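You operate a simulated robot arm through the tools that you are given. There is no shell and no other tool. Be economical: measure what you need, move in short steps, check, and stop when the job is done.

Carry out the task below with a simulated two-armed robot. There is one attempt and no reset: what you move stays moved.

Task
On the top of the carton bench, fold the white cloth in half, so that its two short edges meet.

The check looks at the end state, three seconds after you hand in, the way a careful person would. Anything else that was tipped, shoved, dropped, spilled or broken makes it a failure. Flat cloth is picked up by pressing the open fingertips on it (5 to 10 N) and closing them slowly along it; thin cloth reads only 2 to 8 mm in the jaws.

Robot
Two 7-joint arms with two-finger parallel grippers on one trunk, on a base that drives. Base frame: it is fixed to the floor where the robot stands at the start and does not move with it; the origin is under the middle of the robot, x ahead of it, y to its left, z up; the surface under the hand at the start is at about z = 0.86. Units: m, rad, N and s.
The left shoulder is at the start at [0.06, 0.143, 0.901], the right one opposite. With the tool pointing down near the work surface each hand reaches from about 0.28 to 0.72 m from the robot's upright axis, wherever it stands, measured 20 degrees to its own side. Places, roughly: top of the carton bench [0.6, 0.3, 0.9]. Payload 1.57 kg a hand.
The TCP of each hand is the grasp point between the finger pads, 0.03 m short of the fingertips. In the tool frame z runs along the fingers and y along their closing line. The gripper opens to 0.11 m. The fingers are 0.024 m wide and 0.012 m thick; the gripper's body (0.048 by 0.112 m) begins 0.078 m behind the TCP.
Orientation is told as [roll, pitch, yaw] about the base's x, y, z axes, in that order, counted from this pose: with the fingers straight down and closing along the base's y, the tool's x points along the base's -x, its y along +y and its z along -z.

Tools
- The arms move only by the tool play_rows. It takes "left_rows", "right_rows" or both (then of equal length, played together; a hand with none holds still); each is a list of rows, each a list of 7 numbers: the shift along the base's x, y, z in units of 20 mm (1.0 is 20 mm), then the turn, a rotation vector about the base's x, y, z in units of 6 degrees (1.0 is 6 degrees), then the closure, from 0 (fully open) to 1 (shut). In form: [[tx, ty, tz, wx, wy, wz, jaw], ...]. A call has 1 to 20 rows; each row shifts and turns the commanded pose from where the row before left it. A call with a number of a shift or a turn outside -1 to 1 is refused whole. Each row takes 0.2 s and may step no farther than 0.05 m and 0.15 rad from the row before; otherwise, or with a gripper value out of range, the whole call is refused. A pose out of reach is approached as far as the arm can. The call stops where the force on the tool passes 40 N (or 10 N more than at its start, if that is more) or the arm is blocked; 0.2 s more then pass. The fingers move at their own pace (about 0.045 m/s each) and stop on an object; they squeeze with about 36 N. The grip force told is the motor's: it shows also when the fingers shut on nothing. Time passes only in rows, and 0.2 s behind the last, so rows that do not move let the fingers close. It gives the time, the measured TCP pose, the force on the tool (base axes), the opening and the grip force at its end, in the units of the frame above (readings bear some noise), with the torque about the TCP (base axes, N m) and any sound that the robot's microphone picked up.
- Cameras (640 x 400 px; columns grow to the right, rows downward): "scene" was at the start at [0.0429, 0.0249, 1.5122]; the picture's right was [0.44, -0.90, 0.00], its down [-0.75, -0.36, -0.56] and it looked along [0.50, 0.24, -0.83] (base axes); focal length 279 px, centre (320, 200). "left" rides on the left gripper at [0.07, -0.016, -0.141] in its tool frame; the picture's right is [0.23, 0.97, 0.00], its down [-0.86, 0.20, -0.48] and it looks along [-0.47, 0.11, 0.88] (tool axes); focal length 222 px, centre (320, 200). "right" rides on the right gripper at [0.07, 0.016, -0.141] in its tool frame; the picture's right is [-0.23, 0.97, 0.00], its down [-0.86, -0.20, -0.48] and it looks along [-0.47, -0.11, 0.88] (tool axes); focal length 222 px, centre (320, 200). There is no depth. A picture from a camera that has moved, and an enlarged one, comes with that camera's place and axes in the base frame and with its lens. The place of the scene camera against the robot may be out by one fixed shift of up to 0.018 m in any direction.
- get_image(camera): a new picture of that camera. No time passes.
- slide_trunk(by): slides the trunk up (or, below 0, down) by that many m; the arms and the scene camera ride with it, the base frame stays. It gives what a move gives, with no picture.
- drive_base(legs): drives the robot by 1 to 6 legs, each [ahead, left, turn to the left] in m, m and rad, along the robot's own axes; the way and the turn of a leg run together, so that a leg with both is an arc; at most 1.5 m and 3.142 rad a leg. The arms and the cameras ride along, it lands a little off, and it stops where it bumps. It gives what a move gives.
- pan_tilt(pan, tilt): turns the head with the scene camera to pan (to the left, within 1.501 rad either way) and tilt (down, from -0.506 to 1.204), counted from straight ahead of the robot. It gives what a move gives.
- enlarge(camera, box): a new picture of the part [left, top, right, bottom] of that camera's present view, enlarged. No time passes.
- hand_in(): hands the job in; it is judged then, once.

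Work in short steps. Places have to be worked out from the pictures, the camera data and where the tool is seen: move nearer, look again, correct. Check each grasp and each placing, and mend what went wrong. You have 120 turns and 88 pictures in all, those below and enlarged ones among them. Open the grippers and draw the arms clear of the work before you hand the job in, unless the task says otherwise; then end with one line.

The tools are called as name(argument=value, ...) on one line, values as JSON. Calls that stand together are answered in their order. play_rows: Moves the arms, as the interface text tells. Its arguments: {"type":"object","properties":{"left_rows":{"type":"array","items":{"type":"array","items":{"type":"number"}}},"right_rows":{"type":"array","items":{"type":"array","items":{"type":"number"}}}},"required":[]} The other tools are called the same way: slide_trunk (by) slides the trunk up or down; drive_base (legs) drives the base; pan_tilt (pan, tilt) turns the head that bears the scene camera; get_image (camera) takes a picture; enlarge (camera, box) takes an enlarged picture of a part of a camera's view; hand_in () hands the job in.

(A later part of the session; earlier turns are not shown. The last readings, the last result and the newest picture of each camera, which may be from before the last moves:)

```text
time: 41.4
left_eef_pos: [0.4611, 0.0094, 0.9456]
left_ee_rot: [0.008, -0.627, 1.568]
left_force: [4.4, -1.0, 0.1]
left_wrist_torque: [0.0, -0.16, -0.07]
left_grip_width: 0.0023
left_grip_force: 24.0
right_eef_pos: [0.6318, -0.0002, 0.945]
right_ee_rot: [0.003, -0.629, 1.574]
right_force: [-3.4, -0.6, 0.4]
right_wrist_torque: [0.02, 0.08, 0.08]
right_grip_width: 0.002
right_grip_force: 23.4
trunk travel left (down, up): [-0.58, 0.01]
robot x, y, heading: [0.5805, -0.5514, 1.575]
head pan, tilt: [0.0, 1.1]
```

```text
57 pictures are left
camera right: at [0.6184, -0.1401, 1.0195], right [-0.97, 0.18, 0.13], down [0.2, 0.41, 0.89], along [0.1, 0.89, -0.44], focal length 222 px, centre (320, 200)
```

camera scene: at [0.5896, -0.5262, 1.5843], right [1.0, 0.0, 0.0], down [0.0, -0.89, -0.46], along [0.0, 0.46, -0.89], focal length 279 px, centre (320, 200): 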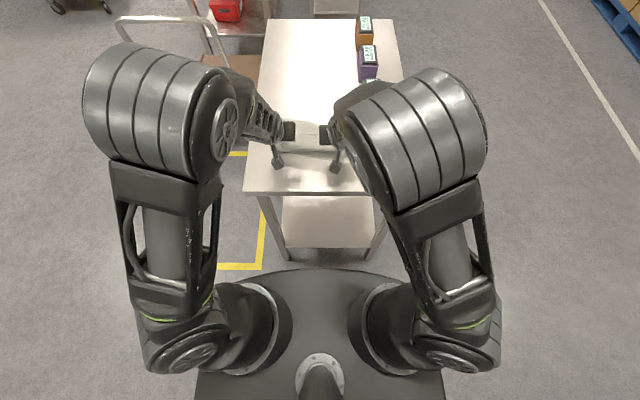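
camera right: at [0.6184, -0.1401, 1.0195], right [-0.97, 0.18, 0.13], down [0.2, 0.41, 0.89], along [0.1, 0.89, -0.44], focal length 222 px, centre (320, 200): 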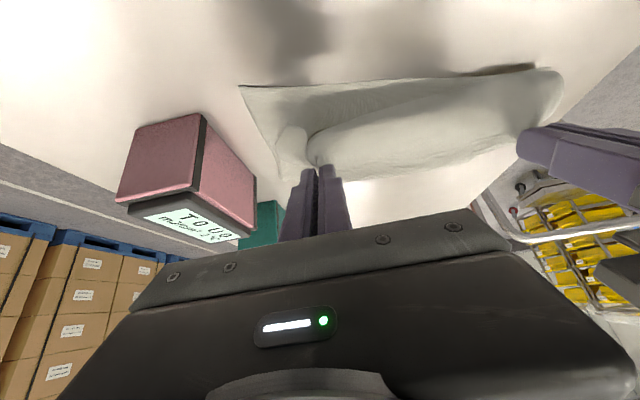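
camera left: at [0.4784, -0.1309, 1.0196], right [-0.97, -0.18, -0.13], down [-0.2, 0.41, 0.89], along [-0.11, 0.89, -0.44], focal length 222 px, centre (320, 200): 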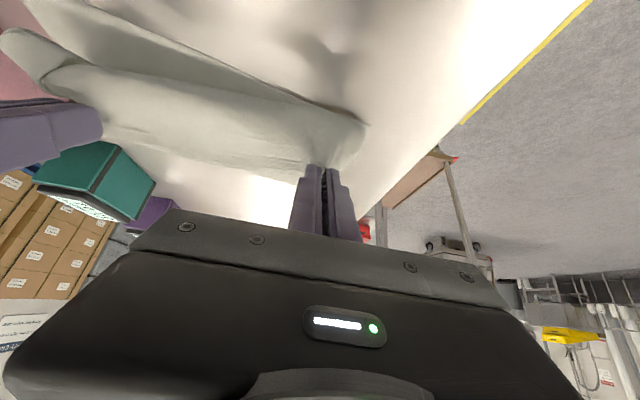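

The near edge seems to have turned slightly during the jam. I look closer at the scene before placing.

enlarge(camera="scene", box=[240, 90, 400, 200])

enlarge(camera="left", box=[0, 0, 440, 220])

```text
3.64 times, centred on (320, 145) of scene
camera zoom: at [0.5896, -0.5262, 1.5843], right [1.0, 0.0, 0.0], down [0.0, -0.89, -0.46], along [0.0, 0.46, -0.89], focal length 1013 px, centre (320, 400)
```

zoom: 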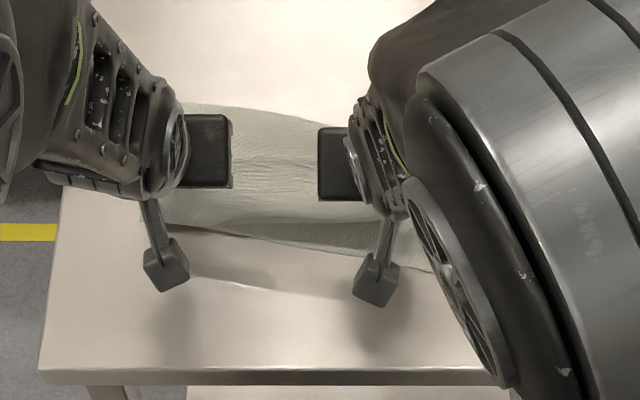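

```text
1.45 times, centred on (220, 110) of left
camera zoom: at [0.4784, -0.1309, 1.0196], right [-0.97, -0.18, -0.13], down [-0.2, 0.41, 0.89], along [-0.11, 0.89, -0.44], focal length 323 px, centre (466, 331)
```

zoom: 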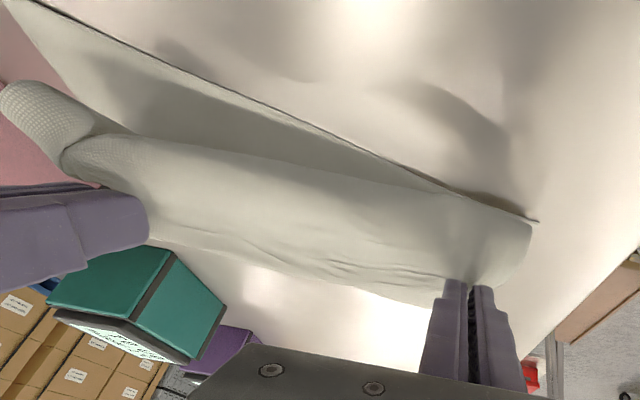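

Near edge now runs from about (0.425,0.015) to (0.674,-0.034), slightly rotated; I'll match the top edge to that. To gain room for tilting, I move the hands forward 4 cm and back the base up 4 cm.

play_rows(left_rows=[[0, 0.7, -0.2, 0, 0, 0, 1], [0, 0.7, -0.2, 0, 0, 0, 1], [0, 0.6, -0.2, 0, 0, 0, 1]], right_rows=[[0, 0.6, -0.2, 0, 0, 0, 1], [0, 0.5, -0.2, 0, 0, 0, 1], [0, 0.5, -0.2, 0, 0, 0, 1]])

drive_base(legs=[[-0.04, 0, 0]])

play_rows(left_rows=[[0.08, -0.1, -0.3, 0.5, 0, 0, 1], [0.08, -0.1, -0.3, 0.5, 0, 0, 1], [0.08, -0.1, -0.2, 0.5, 0, 0, 1], [0.06, -0.1, -0.1, 0.5, 0, 0, 1]], right_rows=[[0.04, -0.25, -0.3, 0.5, 0, 0, 1], [0.04, -0.25, -0.3, 0.5, 0, 0, 1], [0.04, -0.25, -0.2, 0.5, 0, 0, 1], [0.04, -0.25, -0.1, 0.5, 0, 0, 1]])

get_image(camera="left")

get_image(camera="right")

```text
time: 42.2
left_eef_pos: [0.4619, 0.0501, 0.9314]
left_ee_rot: [0.005, -0.626, 1.567]
left_force: [3.0, -0.4, -0.5]
left_wrist_torque: [0.02, -0.15, -0.09]
left_grip_width: 0.0024
left_grip_force: 23.5
right_eef_pos: [0.6333, 0.0329, 0.9319]
right_ee_rot: [0.003, -0.627, 1.573]
right_force: [-3.5, 0.6, -0.5]
right_wrist_torque: [-0.01, 0.1, 0.07]
right_grip_width: 0.0024
right_grip_force: 23.6
trunk travel left (down, up): [-0.58, 0.01]
robot x, y, heading: [0.5844, -0.5549, 1.578]
head pan, tilt: [0.0, 1.1]
```

```text
time: 43.1
left_eef_pos: [0.462, 0.0074, 0.9332]
left_ee_rot: [0.006, -0.629, 1.567]
left_force: [4.4, -0.6, 0.3]
left_wrist_torque: [0.03, -0.11, -0.05]
left_grip_width: 0.0022
left_grip_force: 23.9
right_eef_pos: [0.6335, -0.0098, 0.9339]
right_ee_rot: [0.002, -0.628, 1.574]
right_force: [-4.0, -0.4, -0.2]
right_wrist_torque: [0.02, 0.08, 0.09]
right_grip_width: 0.0021
right_grip_force: 23.9
trunk travel left (down, up): [-0.58, 0.01]
robot x, y, heading: [0.5822, -0.5947, 1.573]
head pan, tilt: [0.0, 1.1]
```

```text
time: 44.1
left_eef_pos: [0.4679, -0.0008, 0.9151]
left_ee_rot: [0.007, -0.839, 1.567]
left_force: [3.3, 0.1, -0.1]
left_wrist_torque: [-0.02, -0.08, -0.12]
left_grip_width: 0.0018
left_grip_force: 23.9
right_eef_pos: [0.6364, -0.0289, 0.9138]
right_ee_rot: [0.0, -0.84, 1.573]
right_force: [-3.3, 0.4, -1.2]
right_wrist_torque: [-0.01, 0.08, 0.09]
right_grip_width: 0.0021
right_grip_force: 24.1
trunk travel left (down, up): [-0.58, 0.01]
robot x, y, heading: [0.5815, -0.5912, 1.572]
head pan, tilt: [0.0, 1.1]
```

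```text
54 pictures are left
camera left: at [0.4849, -0.1521, 0.9573], right [-0.97, -0.15, -0.16], down [-0.2, 0.22, 0.96], along [-0.11, 0.96, -0.24], focal length 222 px, centre (320, 200)
```

left: 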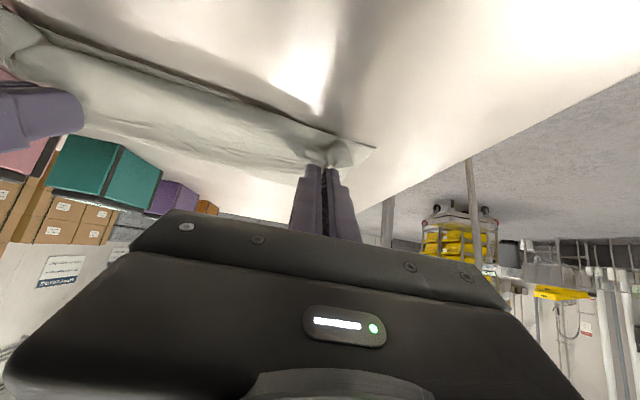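

```text
53 pictures are left
camera right: at [0.6215, -0.1793, 0.9571], right [-0.97, 0.15, 0.17], down [0.2, 0.22, 0.96], along [0.1, 0.97, -0.24], focal length 222 px, centre (320, 200)
```

right: 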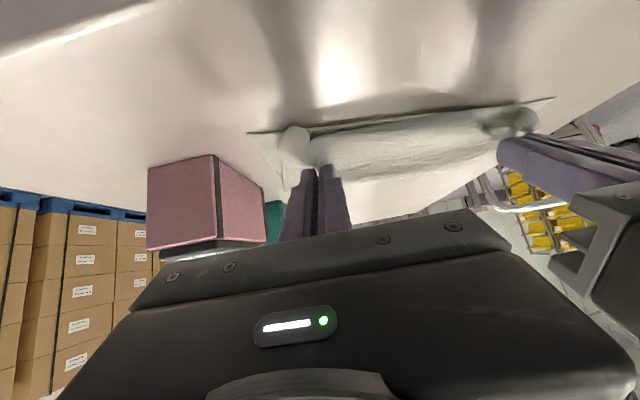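

Well positioned. I lower the held edge onto the near edge.

play_rows(left_rows=[[0, 0, -0.3, 0, 0, 0, 1], [0, 0, -0.3, 0, 0, 0, 1], [0, 0, -0.3, 0, 0, 0, 1]], right_rows=[[0, -0.1, -0.3, 0, 0, 0, 1], [0, -0.1, -0.3, 0, 0, 0, 1], [0, -0.1, -0.3, 0, 0, 0, 1]])

play_rows(left_rows=[[0, 0, -0.1, 0, 0, 0, 1], [0, 0, -0.1, 0, 0, 0, 1], [0, 0, 0, 0, 0, 0, 1]], right_rows=[[0, 0, -0.1, 0, 0, 0, 1], [0, 0, -0.1, 0, 0, 0, 1], [0, 0, 0, 0, 0, 0, 1]])

get_image(camera="left")

get_image(camera="right")

```text
time: 44.9
left_eef_pos: [0.468, 0.0019, 0.8962]
left_ee_rot: [0.006, -0.836, 1.567]
left_force: [4.1, -1.3, 1.9]
left_wrist_torque: [0.04, -0.15, -0.06]
left_grip_width: 0.0021
left_grip_force: 23.3
right_eef_pos: [0.6345, -0.0332, 0.8979]
right_ee_rot: [0.0, -0.838, 1.576]
right_force: [-3.9, 0.7, -0.2]
right_wrist_torque: [0.02, 0.09, 0.05]
right_grip_width: 0.0022
right_grip_force: 23.8
trunk travel left (down, up): [-0.58, 0.01]
robot x, y, heading: [0.5791, -0.5914, 1.573]
head pan, tilt: [0.0, 1.1]
```

```text
time: 45.7
left_eef_pos: [0.467, 0.0032, 0.8934]
left_ee_rot: [0.006, -0.839, 1.567]
left_force: [3.4, -2.4, 11.0]
left_wrist_torque: [0.1, -0.11, -0.14]
left_grip_width: 0.0023
left_grip_force: 24.2
right_eef_pos: [0.6354, -0.0346, 0.8936]
right_ee_rot: [0.002, -0.841, 1.574]
right_force: [-3.4, 1.6, 3.7]
right_wrist_torque: [0.03, 0.05, 0.07]
right_grip_width: 0.0023
right_grip_force: 23.4
trunk travel left (down, up): [-0.58, 0.01]
robot x, y, heading: [0.5818, -0.5908, 1.57]
head pan, tilt: [0.0, 1.1]
```

```text
52 pictures are left
camera left: at [0.4848, -0.1514, 0.9364], right [-0.97, -0.15, -0.17], down [-0.2, 0.21, 0.96], along [-0.11, 0.96, -0.24], focal length 222 px, centre (320, 200)
```

left: 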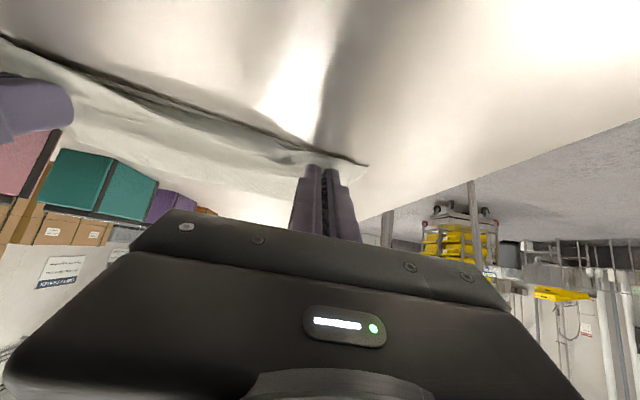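

```text
51 pictures are left
camera right: at [0.6212, -0.1858, 0.9371], right [-0.97, 0.15, 0.17], down [0.2, 0.22, 0.96], along [0.1, 0.97, -0.24], focal length 222 px, centre (320, 200)
```

right: 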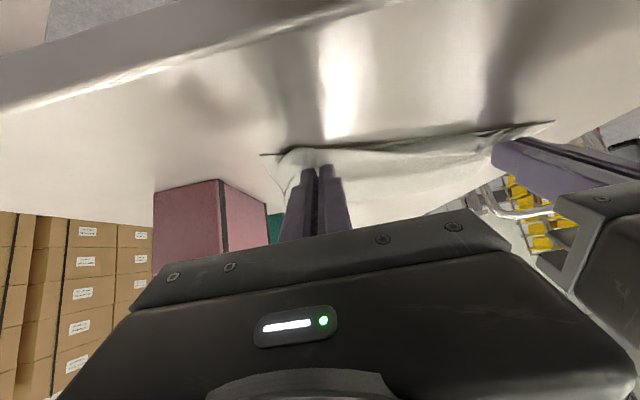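

The top edge sits on the lower edge with contact force. I ease off slightly, open slowly, and withdraw along the finger axis.

play_rows(left_rows=[[0, 0, 0.08, 0, 0, 0, 1], [0, 0, 0, 0, 0, 0, 0.94], [0, 0, 0, 0, 0, 0, 0.88], [0, 0, 0, 0, 0, 0, 0.82], [0, 0, 0, 0, 0, 0, 0.76], [0, 0, 0, 0, 0, 0, 0.7], [0, 0, 0, 0, 0, 0, 0.7]], right_rows=[[0, 0, 0.03, 0, 0, 0, 1], [0, 0, 0, 0, 0, 0, 0.94], [0, 0, 0, 0, 0, 0, 0.88], [0, 0, 0, 0, 0, 0, 0.82], [0, 0, 0, 0, 0, 0, 0.76], [0, 0, 0, 0, 0, 0, 0.7], [0, 0, 0, 0, 0, 0, 0.7]])

play_rows(left_rows=[[0, -0.1, 0.3, 0, 0, 0, 0.7], [0, -0.4, 0.6, 0, 0, 0, 0.7], [0, -0.7, 0.7, 0, 0, 0, 0.7], [0, -0.7, 0.7, 0, 0, 0, 0.7], [0, 0, 1, 0, 0, 0, 0.7], [0, 0, 1, 0, 0, 0, 0.7]], right_rows=[[0, -0.1, 0.3, 0, 0, 0, 0.7], [0, -0.4, 0.6, 0, 0, 0, 0.7], [0, -0.7, 0.7, 0, 0, 0, 0.7], [0, -0.7, 0.7, 0, 0, 0, 0.7], [0, 0, 1, 0, 0, 0, 0.7], [0, 0, 1, 0, 0, 0, 0.7]])

get_image(camera="left")

get_image(camera="right")

```text
time: 47.3
left_eef_pos: [0.4671, 0.002, 0.893]
left_ee_rot: [0.006, -0.837, 1.568]
left_force: [0.7, -1.0, 2.2]
left_wrist_torque: [0.02, 0.07, -0.01]
left_grip_width: 0.0318
left_grip_force: 0.0
right_eef_pos: [0.6351, -0.0354, 0.8936]
right_ee_rot: [0.001, -0.837, 1.573]
right_force: [-1.0, 0.3, 1.5]
right_wrist_torque: [-0.02, 0.01, 0.02]
right_grip_width: 0.0329
right_grip_force: 0.2
trunk travel left (down, up): [-0.58, 0.01]
robot x, y, heading: [0.5793, -0.5927, 1.573]
head pan, tilt: [0.0, 1.1]
```

```text
time: 48.7
left_eef_pos: [0.466, -0.0349, 0.9796]
left_ee_rot: [0.008, -0.837, 1.566]
left_force: [0.2, 0.5, -0.8]
left_wrist_torque: [0.01, 0.0, 0.02]
left_grip_width: 0.0329
left_grip_force: 0.1
right_eef_pos: [0.6349, -0.0728, 0.9796]
right_ee_rot: [0.001, -0.839, 1.576]
right_force: [0.0, -0.3, -0.1]
right_wrist_torque: [0.0, -0.01, 0.02]
right_grip_width: 0.0331
right_grip_force: 0.1
trunk travel left (down, up): [-0.58, 0.01]
robot x, y, heading: [0.5818, -0.5918, 1.573]
head pan, tilt: [0.0, 1.1]
```

```text
50 pictures are left
camera left: at [0.4845, -0.1891, 1.0234], right [-0.97, -0.15, -0.16], down [-0.2, 0.22, 0.96], along [-0.11, 0.96, -0.24], focal length 222 px, centre (320, 200)
```

left: 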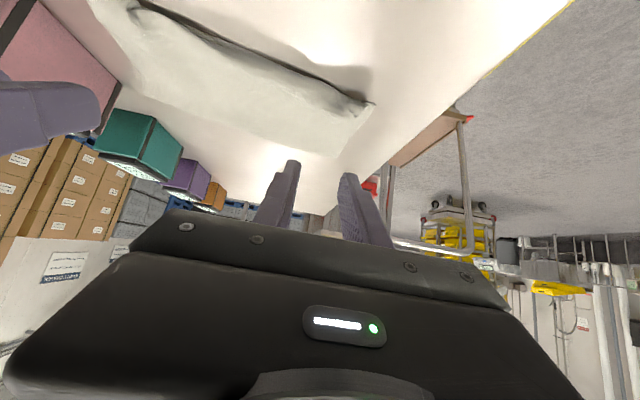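

```text
49 pictures are left
camera right: at [0.6213, -0.2245, 1.0222], right [-0.97, 0.15, 0.17], down [0.2, 0.22, 0.96], along [0.1, 0.96, -0.24], focal length 222 px, centre (320, 200)
```

right: 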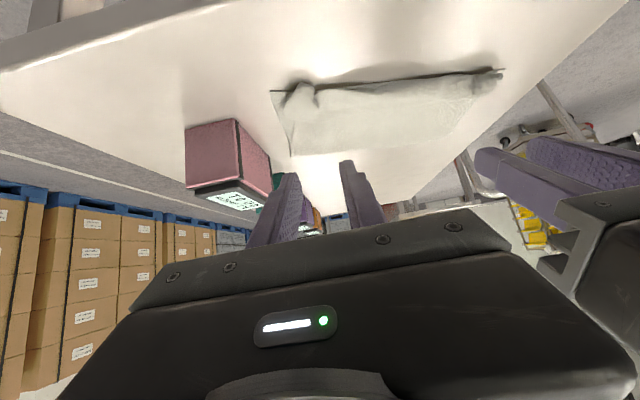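

Released. I raise the hands, untilt, and spread them to get a clear overhead look.

play_rows(left_rows=[[-0.9, -0.5, 0.8, -0.8, 0, 0, 0.6], [-0.9, -0.5, 0.8, -0.8, 0, 0, 0.6], [-0.9, -0.5, 0.8, -0.8, 0, 0, 0.6], [-0.9, -0.5, 0.8, -0.8, 0, 0, 0.6], [-0.9, -0.5, 0.8, -0.8, 0, 0, 0.6], [-0.9, -0.5, 0.8, -0.8, 0, 0, 0.6], [-0.9, -0.5, 0.8, -0.8, 0, 0, 0.6], [-0.9, -0.5, 0.8, -0.8, 0, 0, 0.6]], right_rows=[[0.9, -0.5, 0.8, -0.8, 0, 0, 0.6], [0.9, -0.5, 0.8, -0.8, 0, 0, 0.6], [0.9, -0.5, 0.8, -0.8, 0, 0, 0.6], [0.9, -0.5, 0.8, -0.8, 0, 0, 0.6], [0.9, -0.5, 0.8, -0.8, 0, 0, 0.6], [0.9, -0.5, 0.8, -0.8, 0, 0, 0.6], [0.9, -0.5, 0.8, -0.8, 0, 0, 0.6], [0.9, -0.5, 0.8, -0.8, 0, 0, 0.6]])

enlarge(camera="scene", box=[240, 60, 400, 160])

get_image(camera="scene")

```text
time: 50.5
left_eef_pos: [0.3225, -0.1178, 1.1071]
left_ee_rot: [0.004, -0.164, 1.57]
left_force: [-0.5, 0.5, 0.7]
left_wrist_torque: [-0.02, 0.04, 0.01]
left_grip_width: 0.044
left_grip_force: 0.1
right_eef_pos: [0.782, -0.1541, 1.1056]
right_ee_rot: [0.004, -0.165, 1.573]
right_force: [0.2, 0.1, -0.3]
right_wrist_torque: [0.0, 0.01, 0.0]
right_grip_width: 0.0442
right_grip_force: 0.0
trunk travel left (down, up): [-0.58, 0.01]
robot x, y, heading: [0.5812, -0.5945, 1.568]
head pan, tilt: [0.0, 1.1]
```

```text
4.00 times, centred on (320, 110) of scene
camera zoom: at [0.5895, -0.5649, 1.5842], right [1.0, 0.0, 0.0], down [0.0, -0.89, -0.45], along [0.0, 0.45, -0.89], focal length 1115 px, centre (320, 560)
```

zoom: 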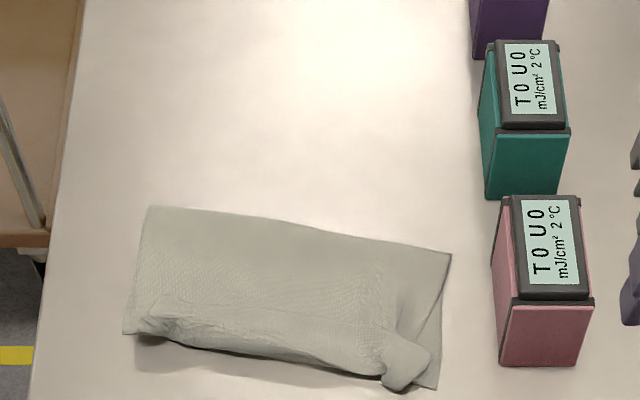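

```text
47 pictures are left
camera scene: at [0.5895, -0.5649, 1.5842], right [1.0, 0.0, 0.0], down [0.0, -0.89, -0.45], along [0.0, 0.45, -0.89], focal length 279 px, centre (320, 200)
```

scene: 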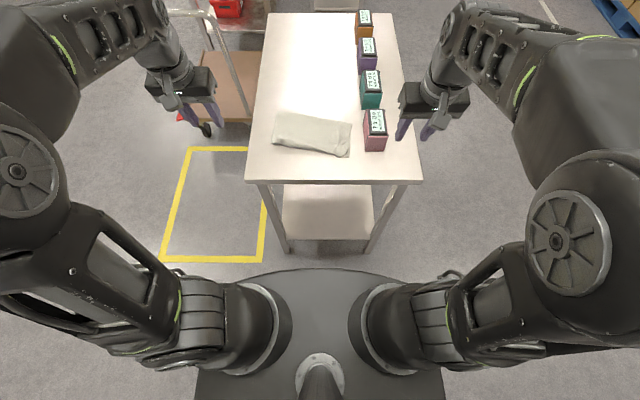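

Largely folded; the near top edge looks curled and the right top corner is rolled. I look closer with the wrist cameras.

get_image(camera="right")

get_image(camera="left")

```text
46 pictures are left
camera right: at [0.7672, -0.2452, 1.2347], right [-0.97, 0.22, 0.04], down [0.2, 0.77, 0.61], along [0.1, 0.6, -0.79], focal length 222 px, centre (320, 200)
```

right: 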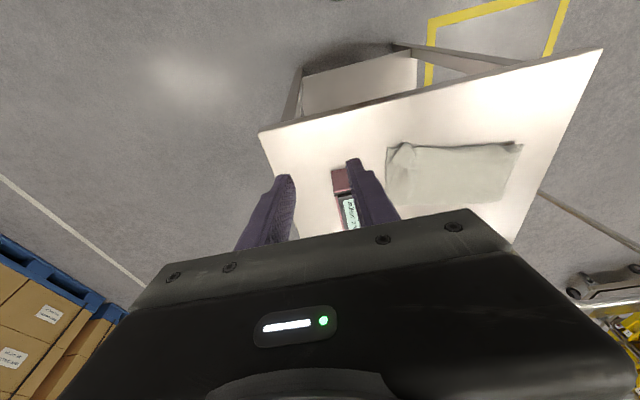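

```text
45 pictures are left
camera left: at [0.3396, -0.2096, 1.2357], right [-0.97, -0.22, -0.03], down [-0.2, 0.77, 0.61], along [-0.11, 0.6, -0.79], focal length 222 px, centre (320, 200)
```

left: 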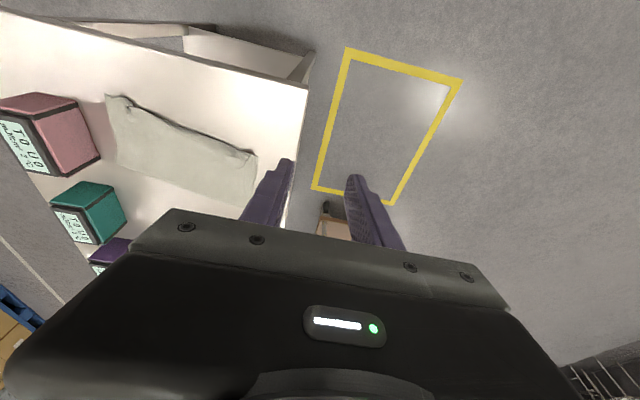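

enlarge(camera="left", box=[90, 80, 270, 220])

enlarge(camera="right", box=[370, 120, 540, 220])

```text
2.86 times, centred on (180, 150) of left
camera zoom: at [0.3396, -0.2096, 1.2357], right [-0.97, -0.22, -0.03], down [-0.2, 0.77, 0.61], along [-0.11, 0.6, -0.79], focal length 635 px, centre (720, 343)
```

zoom: 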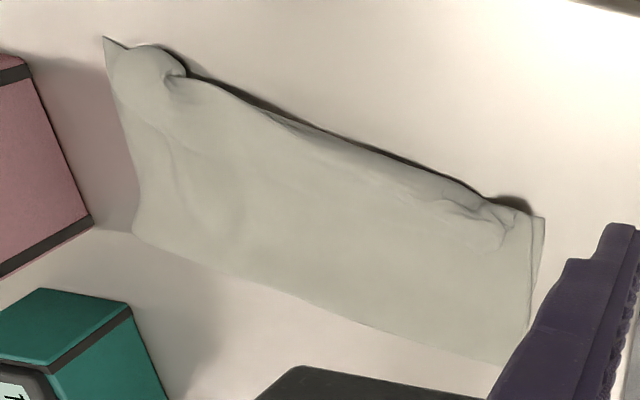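

```text
3.76 times, centred on (455, 170) of right
camera zoom: at [0.7672, -0.2452, 1.2347], right [-0.97, 0.22, 0.04], down [0.2, 0.77, 0.61], along [0.1, 0.6, -0.79], focal length 836 px, centre (-188, 313)
```

zoom: 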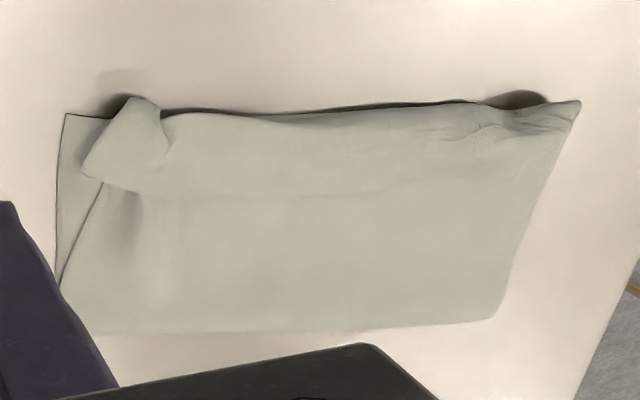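

Only the right top corner is flipped back on itself (a ~3 cm triangle whose tip points inward at about (0.622,-0.02)); it should unfold to about (0.674,-0.046). I bring the right hand, closed and vertical, above that flap.

play_rows(right_rows=[[-0.844, 0.722, -0.85, -0.175, 0, 0, 1], [-0.844, 0.722, -0.85, -0.175, 0, 0, 1], [-0.844, 0.722, -0.85, -0.175, 0, 0, 1], [-0.844, 0.722, -0.85, -0.175, 0, 0, 1], [-0.844, 0.722, -0.85, -0.175, 0, 0, 1], [-0.844, 0.722, -0.85, -0.175, 0, 0, 1], [-0.844, 0.722, -0.85, -0.175, 0, 0, 1], [-0.844, 0.722, -0.85, -0.175, 0, 0, 1], [-0.844, 0.722, -0.85, -0.175, 0, 0, 1], [0, 0, 0, 0, 0, 0, 1]])

get_image(camera="right")

enlarge(camera="scene", box=[260, 80, 420, 180])

```text
time: 52.7
left_eef_pos: [0.3218, -0.1163, 1.1077]
left_ee_rot: [0.007, -0.167, 1.569]
left_force: [0.5, 0.3, 0.8]
left_wrist_torque: [0.0, 0.01, 0.02]
left_grip_width: 0.044
left_grip_force: 0.1
right_eef_pos: [0.6281, -0.0215, 0.9553]
right_ee_rot: [0.004, -0.002, 1.572]
right_force: [-0.4, 0.1, -0.5]
right_wrist_torque: [-0.02, 0.03, -0.01]
right_grip_width: 0.0
right_grip_force: 21.7
trunk travel left (down, up): [-0.58, 0.01]
robot x, y, heading: [0.5793, -0.5916, 1.57]
head pan, tilt: [0.0, 1.1]
```

```text
42 pictures are left
camera right: at [0.6132, -0.0907, 1.096], right [-0.97, 0.22, 0.0], down [0.2, 0.85, 0.48], along [0.1, 0.47, -0.88], focal length 222 px, centre (320, 200)
```

right: 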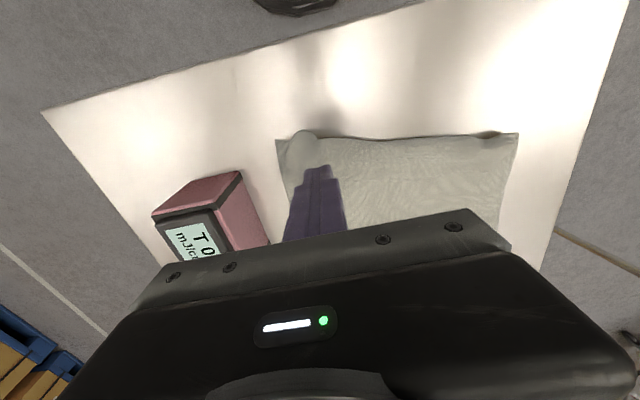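

```text
4.00 times, centred on (340, 130) of scene
camera zoom: at [0.5898, -0.5657, 1.5843], right [1.0, 0.0, 0.0], down [0.0, -0.89, -0.45], along [0.0, 0.45, -0.89], focal length 1115 px, centre (240, 480)
```

zoom: 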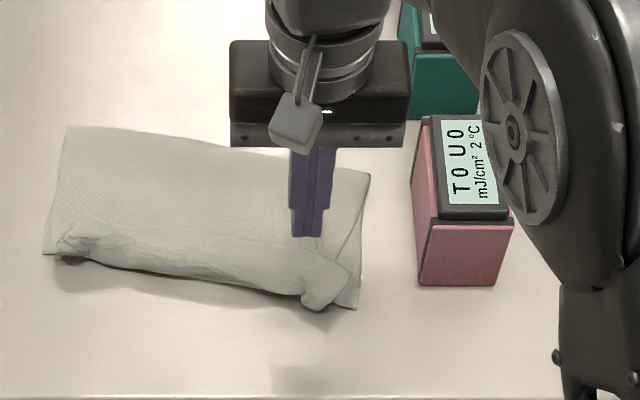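

enlarge(camera="right", box=[260, 115, 380, 190])

```text
5.33 times, centred on (320, 152) of right
camera zoom: at [0.6132, -0.0907, 1.096], right [-0.97, 0.22, 0.0], down [0.2, 0.85, 0.48], along [0.1, 0.47, -0.88], focal length 1185 px, centre (320, 453)
```

zoom: 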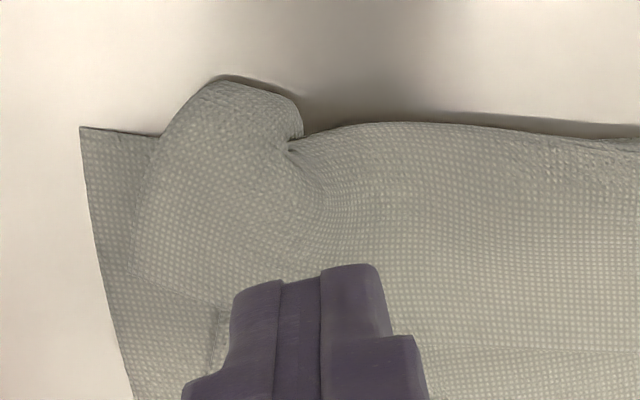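

The corner strip is curled back over the top, its free end around (0.655,-0.01). I place the closed fingertips on it lightly and will drag it outward toward -y.

play_rows(right_rows=[[0.6, 0.15, -0.6, 0, 0, 0, 1], [0.6, 0.15, -0.6, 0, 0, 0, 1], [0, 0, -0.6, 0, 0, 0, 1], [0, 0, -0.6, 0, 0, 0, 1], [0, 0, -0.2, 0, 0, 0, 1], [0, 0, 0, 0, 0, 0, 1]])

play_rows(right_rows=[[0, 0, -0.15, 0, 0, 0, 1], [0, 0, -0.1, 0, 0, 0, 1], [0, 0, 0, 0, 0, 0, 1]])

enlarge(camera="right", box=[230, 90, 430, 215])

```text
time: 54.1
left_eef_pos: [0.3221, -0.1152, 1.106]
left_ee_rot: [0.005, -0.165, 1.569]
left_force: [0.0, 0.1, -0.1]
left_wrist_torque: [-0.02, 0.03, -0.03]
left_grip_width: 0.0438
left_grip_force: 0.1
right_eef_pos: [0.6522, -0.0168, 0.9033]
right_ee_rot: [0.003, -0.002, 1.574]
right_force: [-0.5, 0.2, 0.1]
right_wrist_torque: [0.01, 0.0, 0.02]
right_grip_width: 0.0
right_grip_force: 21.5
trunk travel left (down, up): [-0.58, 0.01]
robot x, y, heading: [0.5786, -0.5973, 1.577]
head pan, tilt: [0.0, 1.1]
```

```text
time: 54.9
left_eef_pos: [0.3232, -0.1161, 1.1065]
left_ee_rot: [0.006, -0.166, 1.569]
left_force: [0.3, -0.9, 0.1]
left_wrist_torque: [-0.01, -0.02, 0.03]
left_grip_width: 0.0439
left_grip_force: 0.0
right_eef_pos: [0.6524, -0.0171, 0.8963]
right_ee_rot: [0.004, -0.001, 1.573]
right_force: [1.1, 0.5, 0.5]
right_wrist_torque: [0.0, 0.02, -0.01]
right_grip_width: 0.0004
right_grip_force: 21.4
trunk travel left (down, up): [-0.58, 0.01]
robot x, y, heading: [0.58, -0.5921, 1.572]
head pan, tilt: [0.0, 1.1]
```

```text
3.20 times, centred on (330, 152) of right
camera zoom: at [0.6376, -0.0861, 1.0391], right [-0.97, 0.22, 0.0], down [0.2, 0.85, 0.48], along [0.1, 0.47, -0.88], focal length 711 px, centre (288, 352)
```

zoom: 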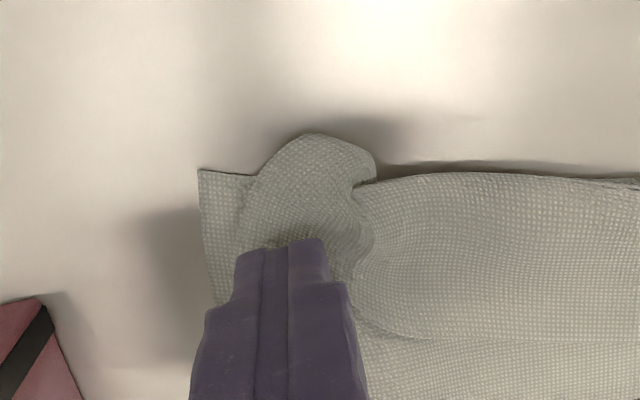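

Light contact now; I press about 2 mm further and drag outward.

play_rows(right_rows=[[0, 0, -0.12, 0, 0, 0, 1], [0.08, -0.2, 0, 0, 0, 0, 1], [0.08, -0.2, 0, 0, 0, 0, 1], [0.08, -0.2, 0, 0, 0, 0, 1], [0.08, -0.2, 0, 0, 0, 0, 1], [0.08, -0.2, 0, 0, 0, 0, 1], [0.08, -0.2, 0, 0, 0, 0, 1]])

enlarge(camera="right", box=[230, 90, 430, 215])

```text
time: 56.5
left_eef_pos: [0.3229, -0.1157, 1.107]
left_ee_rot: [0.005, -0.164, 1.57]
left_force: [0.0, -0.3, -0.7]
left_wrist_torque: [-0.02, 0.0, -0.03]
left_grip_width: 0.0441
left_grip_force: 0.1
right_eef_pos: [0.6614, -0.0414, 0.895]
right_ee_rot: [0.004, -0.002, 1.572]
right_force: [-0.4, 1.0, 1.0]
right_wrist_torque: [-0.01, 0.03, 0.01]
right_grip_width: 0.0
right_grip_force: 21.8
trunk travel left (down, up): [-0.58, 0.01]
robot x, y, heading: [0.5842, -0.5948, 1.576]
head pan, tilt: [0.0, 1.1]
```

```text
3.20 times, centred on (330, 152) of right
camera zoom: at [0.6472, -0.1104, 1.0368], right [-0.97, 0.23, 0.0], down [0.2, 0.85, 0.48], along [0.1, 0.47, -0.88], focal length 711 px, centre (288, 352)
```

zoom: 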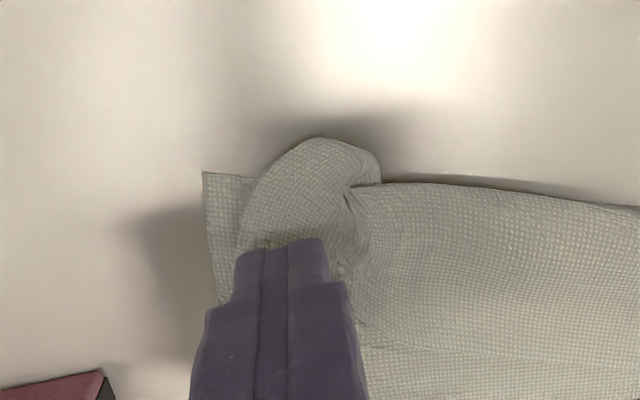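

Both layers slid together instead of unrolling, with no harm done to the fold itself. I lift off and look again.

play_rows(right_rows=[[0, 0, 0.3, 0, 0, 0, 1], [0, 0, 0.8, 0, 0, 0, 1], [0, -0.3, 1, 0, 0, 0, 1], [0, -0.8, 1, 0, 0, 0, 1], [0, -0.8, 1, 0, 0, 0, 0.9], [0, -0.8, 1, 0, 0, 0, 0.8], [0, -0.8, 1, 0, 0, 0, 0.8]])

enlarge(camera="scene", box=[260, 80, 420, 180])

enlarge(camera="right", box=[240, 80, 480, 230])

```text
time: 58.1
left_eef_pos: [0.3227, -0.1168, 1.1077]
left_ee_rot: [0.004, -0.165, 1.568]
left_force: [-0.7, -0.1, -0.4]
left_wrist_torque: [0.0, 0.0, 0.0]
left_grip_width: 0.044
left_grip_force: 0.0
right_eef_pos: [0.6616, -0.1117, 1.0179]
right_ee_rot: [0.004, -0.003, 1.572]
right_force: [-0.5, -0.5, 0.7]
right_wrist_torque: [-0.01, -0.01, 0.05]
right_grip_width: 0.0221
right_grip_force: 0.0
trunk travel left (down, up): [-0.58, 0.01]
robot x, y, heading: [0.5818, -0.5906, 1.577]
head pan, tilt: [0.0, 1.1]
```

```text
4.00 times, centred on (340, 130) of scene
camera zoom: at [0.5899, -0.5659, 1.5843], right [1.0, 0.0, 0.0], down [0.0, -0.89, -0.45], along [0.0, 0.45, -0.89], focal length 1115 px, centre (240, 480)
```

zoom: 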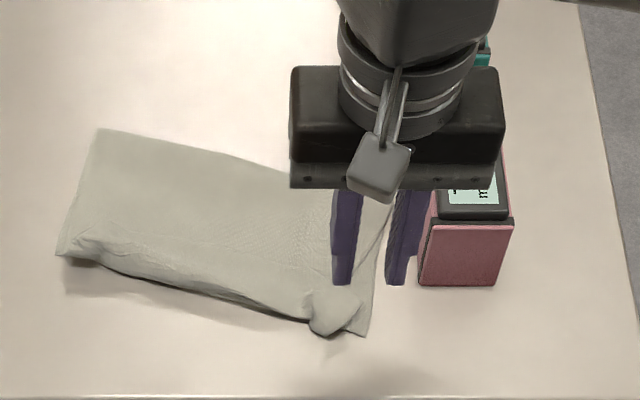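

```text
2.67 times, centred on (360, 155) of right
camera zoom: at [0.6474, -0.1816, 1.1592], right [-0.97, 0.22, 0.0], down [0.2, 0.85, 0.48], along [0.1, 0.47, -0.88], focal length 592 px, centre (213, 320)
```

zoom: 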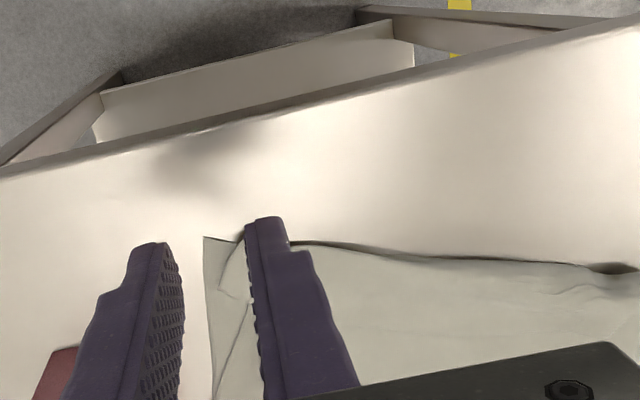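

The folded cloth just rotated slightly as a body. I shift the right hand sideways for an unobstructed close view of the curled corner.

play_rows(right_rows=[[0.9, -0.6, 0, 0, 0, 0, 0.8], [0.9, -0.6, 0, 0, 0, 0, 0.8], [0.9, -0.6, 0, 0, 0, 0, 0.8]])

enlarge(camera="right", box=[320, 140, 480, 240])

enlarge(camera="scene", box=[310, 125, 374, 165])

```text
time: 58.9
left_eef_pos: [0.323, -0.1168, 1.107]
left_ee_rot: [0.005, -0.166, 1.569]
left_force: [0.8, -0.7, 0.2]
left_wrist_torque: [0.01, 0.04, -0.01]
left_grip_width: 0.044
left_grip_force: 0.0
right_eef_pos: [0.714, -0.1482, 1.0184]
right_ee_rot: [0.004, -0.004, 1.575]
right_force: [0.3, -0.9, -0.8]
right_wrist_torque: [-0.03, 0.02, -0.01]
right_grip_width: 0.0218
right_grip_force: 0.0
trunk travel left (down, up): [-0.58, 0.01]
robot x, y, heading: [0.5789, -0.5912, 1.57]
head pan, tilt: [0.0, 1.1]
```

```text
4.00 times, centred on (400, 190) of right
camera zoom: at [0.7009, -0.2167, 1.1595], right [-0.97, 0.22, 0.0], down [0.2, 0.85, 0.48], along [0.1, 0.47, -0.88], focal length 888 px, centre (0, 240)
```

zoom: 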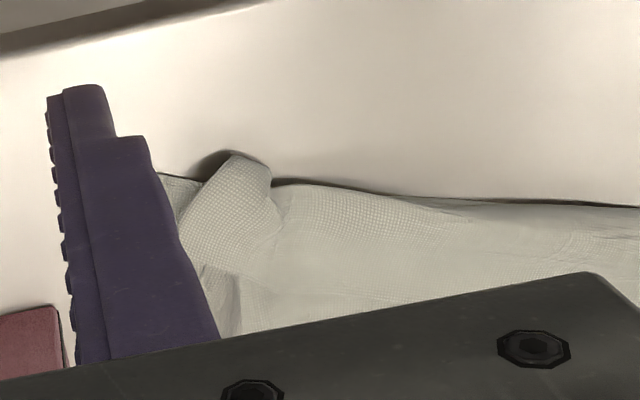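

```text
10.00 times, centred on (342, 145) of scene
camera zoom: at [0.5904, -0.5658, 1.5843], right [1.0, 0.0, 0.0], down [0.0, -0.89, -0.45], along [0.0, 0.45, -0.89], focal length 2786 px, centre (100, 750)
```

zoom: 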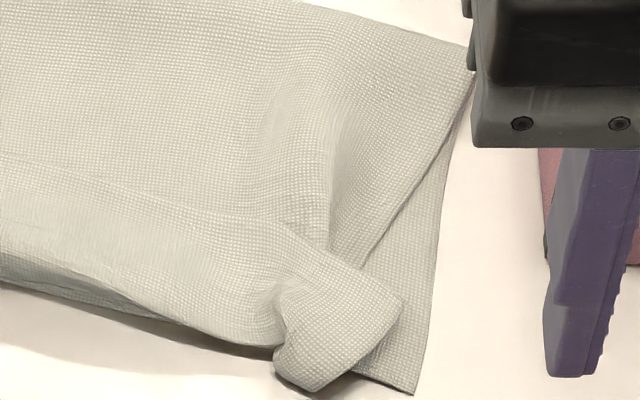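

Now clear: a ~2.5 cm edge strip at the right end is folded back on top, its free corner at about (0.676,-0.046). I'll push that free edge outward from behind with the closed fingertips just skimming the lower layers.

play_rows(right_rows=[[-0.371, 0.986, -0.3, 0, 0, 0, 1], [-0.371, 0.986, -0.5, 0, 0, 0, 1], [-0.371, 0.986, -0.5, 0, 0, 0, 1], [-0.371, 0.986, -0.5, 0, 0, 0, 1], [-0.371, 0.986, -0.5, 0, 0, 0, 1], [-0.371, 0.986, -0.6, 0, 0, 0, 1], [-0.371, 0.986, -0.6, 0, 0, 0, 1], [0, 0, -0.8, 0, 0, 0, 1], [0, 0, -0.8, 0, 0, 0, 1], [0, 0, -0.8, 0, 0, 0, 1], [0, 0, 0, 0, 0, 0, 1]])

enlarge(camera="scene", box=[294, 115, 374, 165])

```text
time: 61.3
left_eef_pos: [0.3214, -0.1153, 1.107]
left_ee_rot: [0.004, -0.166, 1.569]
left_force: [0.4, 0.0, 0.1]
left_wrist_torque: [0.01, -0.02, 0.0]
left_grip_width: 0.044
left_grip_force: 0.0
right_eef_pos: [0.6643, -0.0095, 0.9003]
right_ee_rot: [0.003, -0.004, 1.575]
right_force: [-0.1, 0.4, 0.0]
right_wrist_torque: [-0.02, -0.01, -0.02]
right_grip_width: 0.0
right_grip_force: 21.2
trunk travel left (down, up): [-0.58, 0.01]
robot x, y, heading: [0.5813, -0.59, 1.575]
head pan, tilt: [0.0, 1.1]
```

```text
8.00 times, centred on (334, 140) of scene
camera zoom: at [0.5896, -0.5652, 1.5843], right [1.0, 0.0, 0.0], down [0.0, -0.89, -0.45], along [0.0, 0.45, -0.89], focal length 2229 px, centre (208, 680)
```

zoom: 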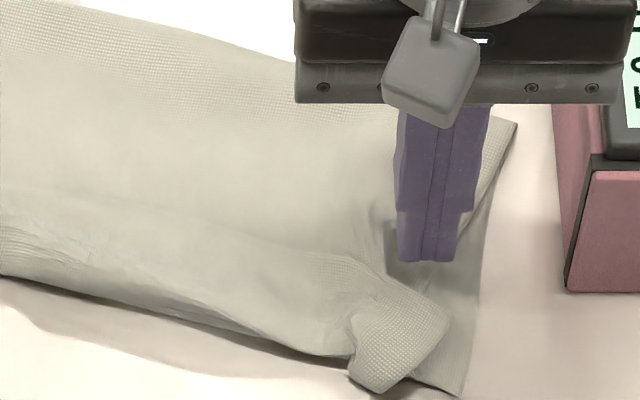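

Fingertips are right behind the flap. I lower 6 mm and sweep 4 cm toward -y.

play_rows(right_rows=[[0, 0, -0.15, 0, 0, 0, 1], [0, 0, -0.15, 0, 0, 0, 1], [0, -0.3, 0, 0, 0, 0, 1], [0, -0.3, 0, 0, 0, 0, 1], [0, -0.3, 0, 0, 0, 0, 1], [0, -0.3, 0, 0, 0, 0, 1], [0, -0.3, 0, 0, 0, 0, 1], [0, -0.3, 0, 0, 0, 0, 1], [0, -0.3, 0, 0, 0, 0, 1]])

enlarge(camera="scene", box=[294, 115, 374, 165])

```text
time: 63.3
left_eef_pos: [0.3223, -0.1155, 1.1065]
left_ee_rot: [0.007, -0.166, 1.569]
left_force: [-0.5, 0.4, 0.4]
left_wrist_torque: [-0.02, 0.0, -0.02]
left_grip_width: 0.0442
left_grip_force: 0.0
right_eef_pos: [0.6633, -0.0501, 0.8924]
right_ee_rot: [0.003, -0.003, 1.576]
right_force: [0.1, -0.1, 1.7]
right_wrist_torque: [0.04, 0.01, 0.0]
right_grip_width: 0.0
right_grip_force: 21.4
trunk travel left (down, up): [-0.58, 0.01]
robot x, y, heading: [0.583, -0.5946, 1.579]
head pan, tilt: [0.0, 1.1]
```

```text
8.00 times, centred on (334, 140) of scene
camera zoom: at [0.5897, -0.5653, 1.5843], right [1.0, 0.0, 0.0], down [0.0, -0.89, -0.45], along [0.0, 0.45, -0.89], focal length 2229 px, centre (208, 680)
```

zoom: 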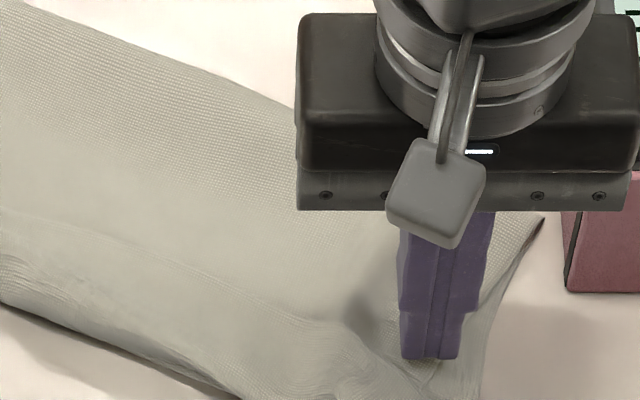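

The whole cloth slid again. I lift off and look; next time I'll hold the cloth down with the left hand.

play_rows(right_rows=[[0, 0.1, 0.5, 0, 0, 0, 1], [0, 0.2, 1, 0, 0, 0, 1], [0.5, 0, 1, 0, 0, 0, 1], [1, 0, 1, 0, 0, 0, 1], [1, -0.5, 1, 0, 0, 0, 1], [1, -1, 0.5, 0, 0, 0, 1], [1, -1, 0, 0, 0, 0, 1]])

enlarge(camera="scene", box=[260, 100, 388, 180])

```text
time: 64.9
left_eef_pos: [0.3237, -0.1166, 1.1071]
left_ee_rot: [0.006, -0.166, 1.571]
left_force: [-0.4, -0.2, 0.2]
left_wrist_torque: [0.03, 0.02, -0.02]
left_grip_width: 0.044
left_grip_force: 0.2
right_eef_pos: [0.7547, -0.0944, 0.9915]
right_ee_rot: [0.004, -0.003, 1.575]
right_force: [0.1, -0.1, 0.1]
right_wrist_torque: [0.02, 0.0, 0.03]
right_grip_width: 0.0
right_grip_force: 21.4
trunk travel left (down, up): [-0.58, 0.01]
robot x, y, heading: [0.5801, -0.5917, 1.576]
head pan, tilt: [0.0, 1.1]
```

```text
5.00 times, centred on (324, 140) of scene
camera zoom: at [0.5902, -0.5657, 1.5843], right [1.0, 0.0, 0.0], down [0.0, -0.89, -0.45], along [0.0, 0.45, -0.89], focal length 1393 px, centre (300, 500)
```

zoom: 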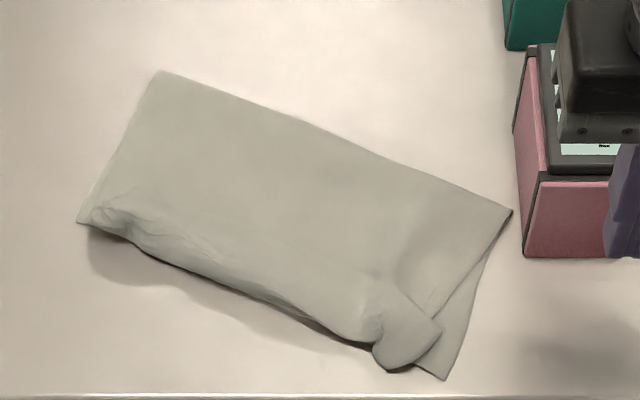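

The fold is intact; the cloth has rotated and its fold corner is near the pink block. I'll use the left hand, open fingertips pressed at the cloth's centre, to slide it back and then to hold it down while I unroll the corner.

play_rows(left_rows=[[0.985, 0.448, -0.604, -0.12, 0, 0, 0.27], [0.985, 0.448, -0.604, -0.12, 0, 0, 0.27], [0.985, 0.448, -0.604, -0.12, 0, 0, 0.27], [0.985, 0.448, -0.604, -0.12, 0, 0, 0.27], [0.985, 0.448, -0.604, -0.12, 0, 0, 0.27], [0.985, 0.448, -0.604, -0.12, 0, 0, 0.27], [0.985, 0.448, -0.604, -0.12, 0, 0, 0.27], [0.985, 0.448, -0.604, -0.12, 0, 0, 0.27], [0.985, 0.448, -0.604, -0.12, 0, 0, 0.27], [0.985, 0.448, -0.604, -0.12, 0, 0, 0.27], [0.985, 0.448, -0.604, -0.12, 0, 0, 0.27], [0.985, 0.448, -0.604, -0.12, 0, 0, 0.27], [0.985, 0.448, -0.604, -0.12, 0, 0, 0.27]])

play_rows(left_rows=[[0, 0, -0.9, 0, 0, 0, 0.27], [0, 0, -0.9, 0, 0, 0, 0.27], [0, 0, -0.6, 0, 0, 0, 0.27], [0, 0, 0, 0, 0, 0, 0.27]])

```text
time: 67.7
left_eef_pos: [0.5784, 0.0024, 0.9491]
left_ee_rot: [0.003, -0.002, 1.57]
left_force: [-0.1, 0.5, -0.7]
left_wrist_torque: [0.0, 0.02, 0.02]
left_grip_width: 0.0801
left_grip_force: 0.1
right_eef_pos: [0.7543, -0.0926, 0.9917]
right_ee_rot: [0.002, -0.002, 1.575]
right_force: [0.1, 0.1, 0.3]
right_wrist_torque: [0.02, -0.03, -0.03]
right_grip_width: 0.0
right_grip_force: 21.7
trunk travel left (down, up): [-0.58, 0.01]
robot x, y, heading: [0.5801, -0.5921, 1.574]
head pan, tilt: [0.0, 1.1]
```

```text
time: 68.7
left_eef_pos: [0.5796, 0.0005, 0.9024]
left_ee_rot: [0.005, -0.002, 1.567]
left_force: [-0.3, -0.1, 0.2]
left_wrist_torque: [0.0, 0.0, -0.04]
left_grip_width: 0.0805
left_grip_force: 0.0
right_eef_pos: [0.7531, -0.0919, 0.9908]
right_ee_rot: [0.002, -0.005, 1.574]
right_force: [0.8, 0.2, 0.4]
right_wrist_torque: [-0.01, 0.03, -0.03]
right_grip_width: 0.0
right_grip_force: 21.6
trunk travel left (down, up): [-0.58, 0.01]
robot x, y, heading: [0.5816, -0.5921, 1.572]
head pan, tilt: [0.0, 1.1]
```

play_rows(left_rows=[[0, 0, -0.2, 0, 0, 0, 0.27], [0, 0, -0.2, 0, 0, 0, 0.27], [0, 0, 0, 0, 0, 0, 0.27]])

play_rows(left_rows=[[0, 0, -0.08, 0, 0, 0, 0.27], [0, 0, 0, 0, 0, 0, 0.27]])

```text
time: 69.5
left_eef_pos: [0.5794, 0.0009, 0.8948]
left_ee_rot: [0.005, -0.003, 1.568]
left_force: [-0.3, -0.3, 1.4]
left_wrist_torque: [-0.01, 0.04, -0.02]
left_grip_width: 0.0804
left_grip_force: 0.1
right_eef_pos: [0.7545, -0.0931, 0.9916]
right_ee_rot: [0.004, -0.004, 1.575]
right_force: [0.6, 0.7, -0.2]
right_wrist_torque: [0.04, -0.04, 0.0]
right_grip_width: 0.0
right_grip_force: 21.8
trunk travel left (down, up): [-0.58, 0.01]
robot x, y, heading: [0.5789, -0.5927, 1.572]
head pan, tilt: [0.0, 1.1]
```

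```text
time: 70.1
left_eef_pos: [0.5793, 0.0011, 0.893]
left_ee_rot: [0.003, -0.003, 1.569]
left_force: [0.0, -0.9, 3.2]
left_wrist_torque: [-0.07, 0.17, 0.07]
left_grip_width: 0.0805
left_grip_force: 0.1
right_eef_pos: [0.7551, -0.0932, 0.9923]
right_ee_rot: [0.005, -0.004, 1.573]
right_force: [-0.3, -0.2, 0.0]
right_wrist_torque: [-0.01, 0.01, -0.03]
right_grip_width: 0.0001
right_grip_force: 20.9
trunk travel left (down, up): [-0.58, 0.01]
robot x, y, heading: [0.5801, -0.5936, 1.576]
head pan, tilt: [0.0, 1.1]
```

Contact 3 N. I press slightly more and slide the cloth -x/+y while rotating it back counter-clockwise.

play_rows(left_rows=[[0, 0, -0.05, 0, 0, 0, 0.27], [-0.3, 0.1, 0, 0, 0, 0.2, 0.27], [-0.3, 0.1, 0, 0, 0, 0.2, 0.27], [-0.3, 0.2, 0, 0, 0, 0.3, 0.27], [-0.3, 0.3, 0, 0, 0, 0.3, 0.27], [-0.2, 0.3, 0, 0, 0, 0.3, 0.27], [-0.2, 0.3, 0, 0, 0, 0.3, 0.27], [-0.2, 0.3, 0, 0, 0, 0.3, 0.27], [-0.2, 0.3, 0, 0, 0, 0.3, 0.27], [0, 0.3, 0, 0, 0, 0.3, 0.27], [0, 0.3, 0, 0, 0, 0.3, 0.27]])

get_image(camera="scene")

enlarge(camera="scene", box=[260, 90, 388, 170])

```text
time: 72.5
left_eef_pos: [0.5385, 0.0475, 0.893]
left_ee_rot: [0.003, -0.006, 1.862]
left_force: [-0.1, -2.5, 16.7]
left_wrist_torque: [-0.4, 0.6, 0.04]
left_grip_width: 0.0813
left_grip_force: 0.3
right_eef_pos: [0.7544, -0.094, 0.993]
right_ee_rot: [0.004, -0.003, 1.574]
right_force: [-0.3, -0.1, -0.3]
right_wrist_torque: [-0.02, 0.02, 0.0]
right_grip_width: 0.0
right_grip_force: 21.6
trunk travel left (down, up): [-0.58, 0.01]
robot x, y, heading: [0.5818, -0.5929, 1.576]
head pan, tilt: [0.0, 1.1]
```

```text
30 pictures are left
camera scene: at [0.5898, -0.567, 1.5844], right [1.0, 0.0, 0.0], down [0.0, -0.89, -0.46], along [0.0, 0.46, -0.89], focal length 279 px, centre (320, 200)
```

scene: 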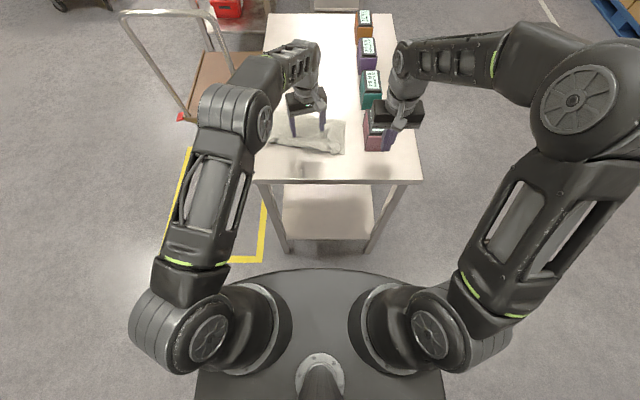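

```text
5.00 times, centred on (324, 130) of scene
camera zoom: at [0.5898, -0.567, 1.5844], right [1.0, 0.0, 0.0], down [0.0, -0.89, -0.46], along [0.0, 0.46, -0.89], focal length 1393 px, centre (300, 550)
```

zoom: 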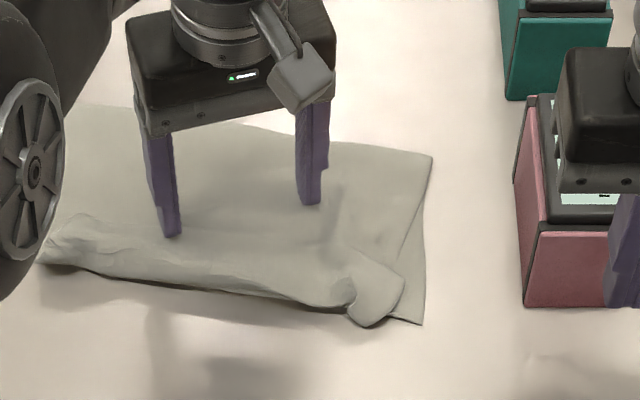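

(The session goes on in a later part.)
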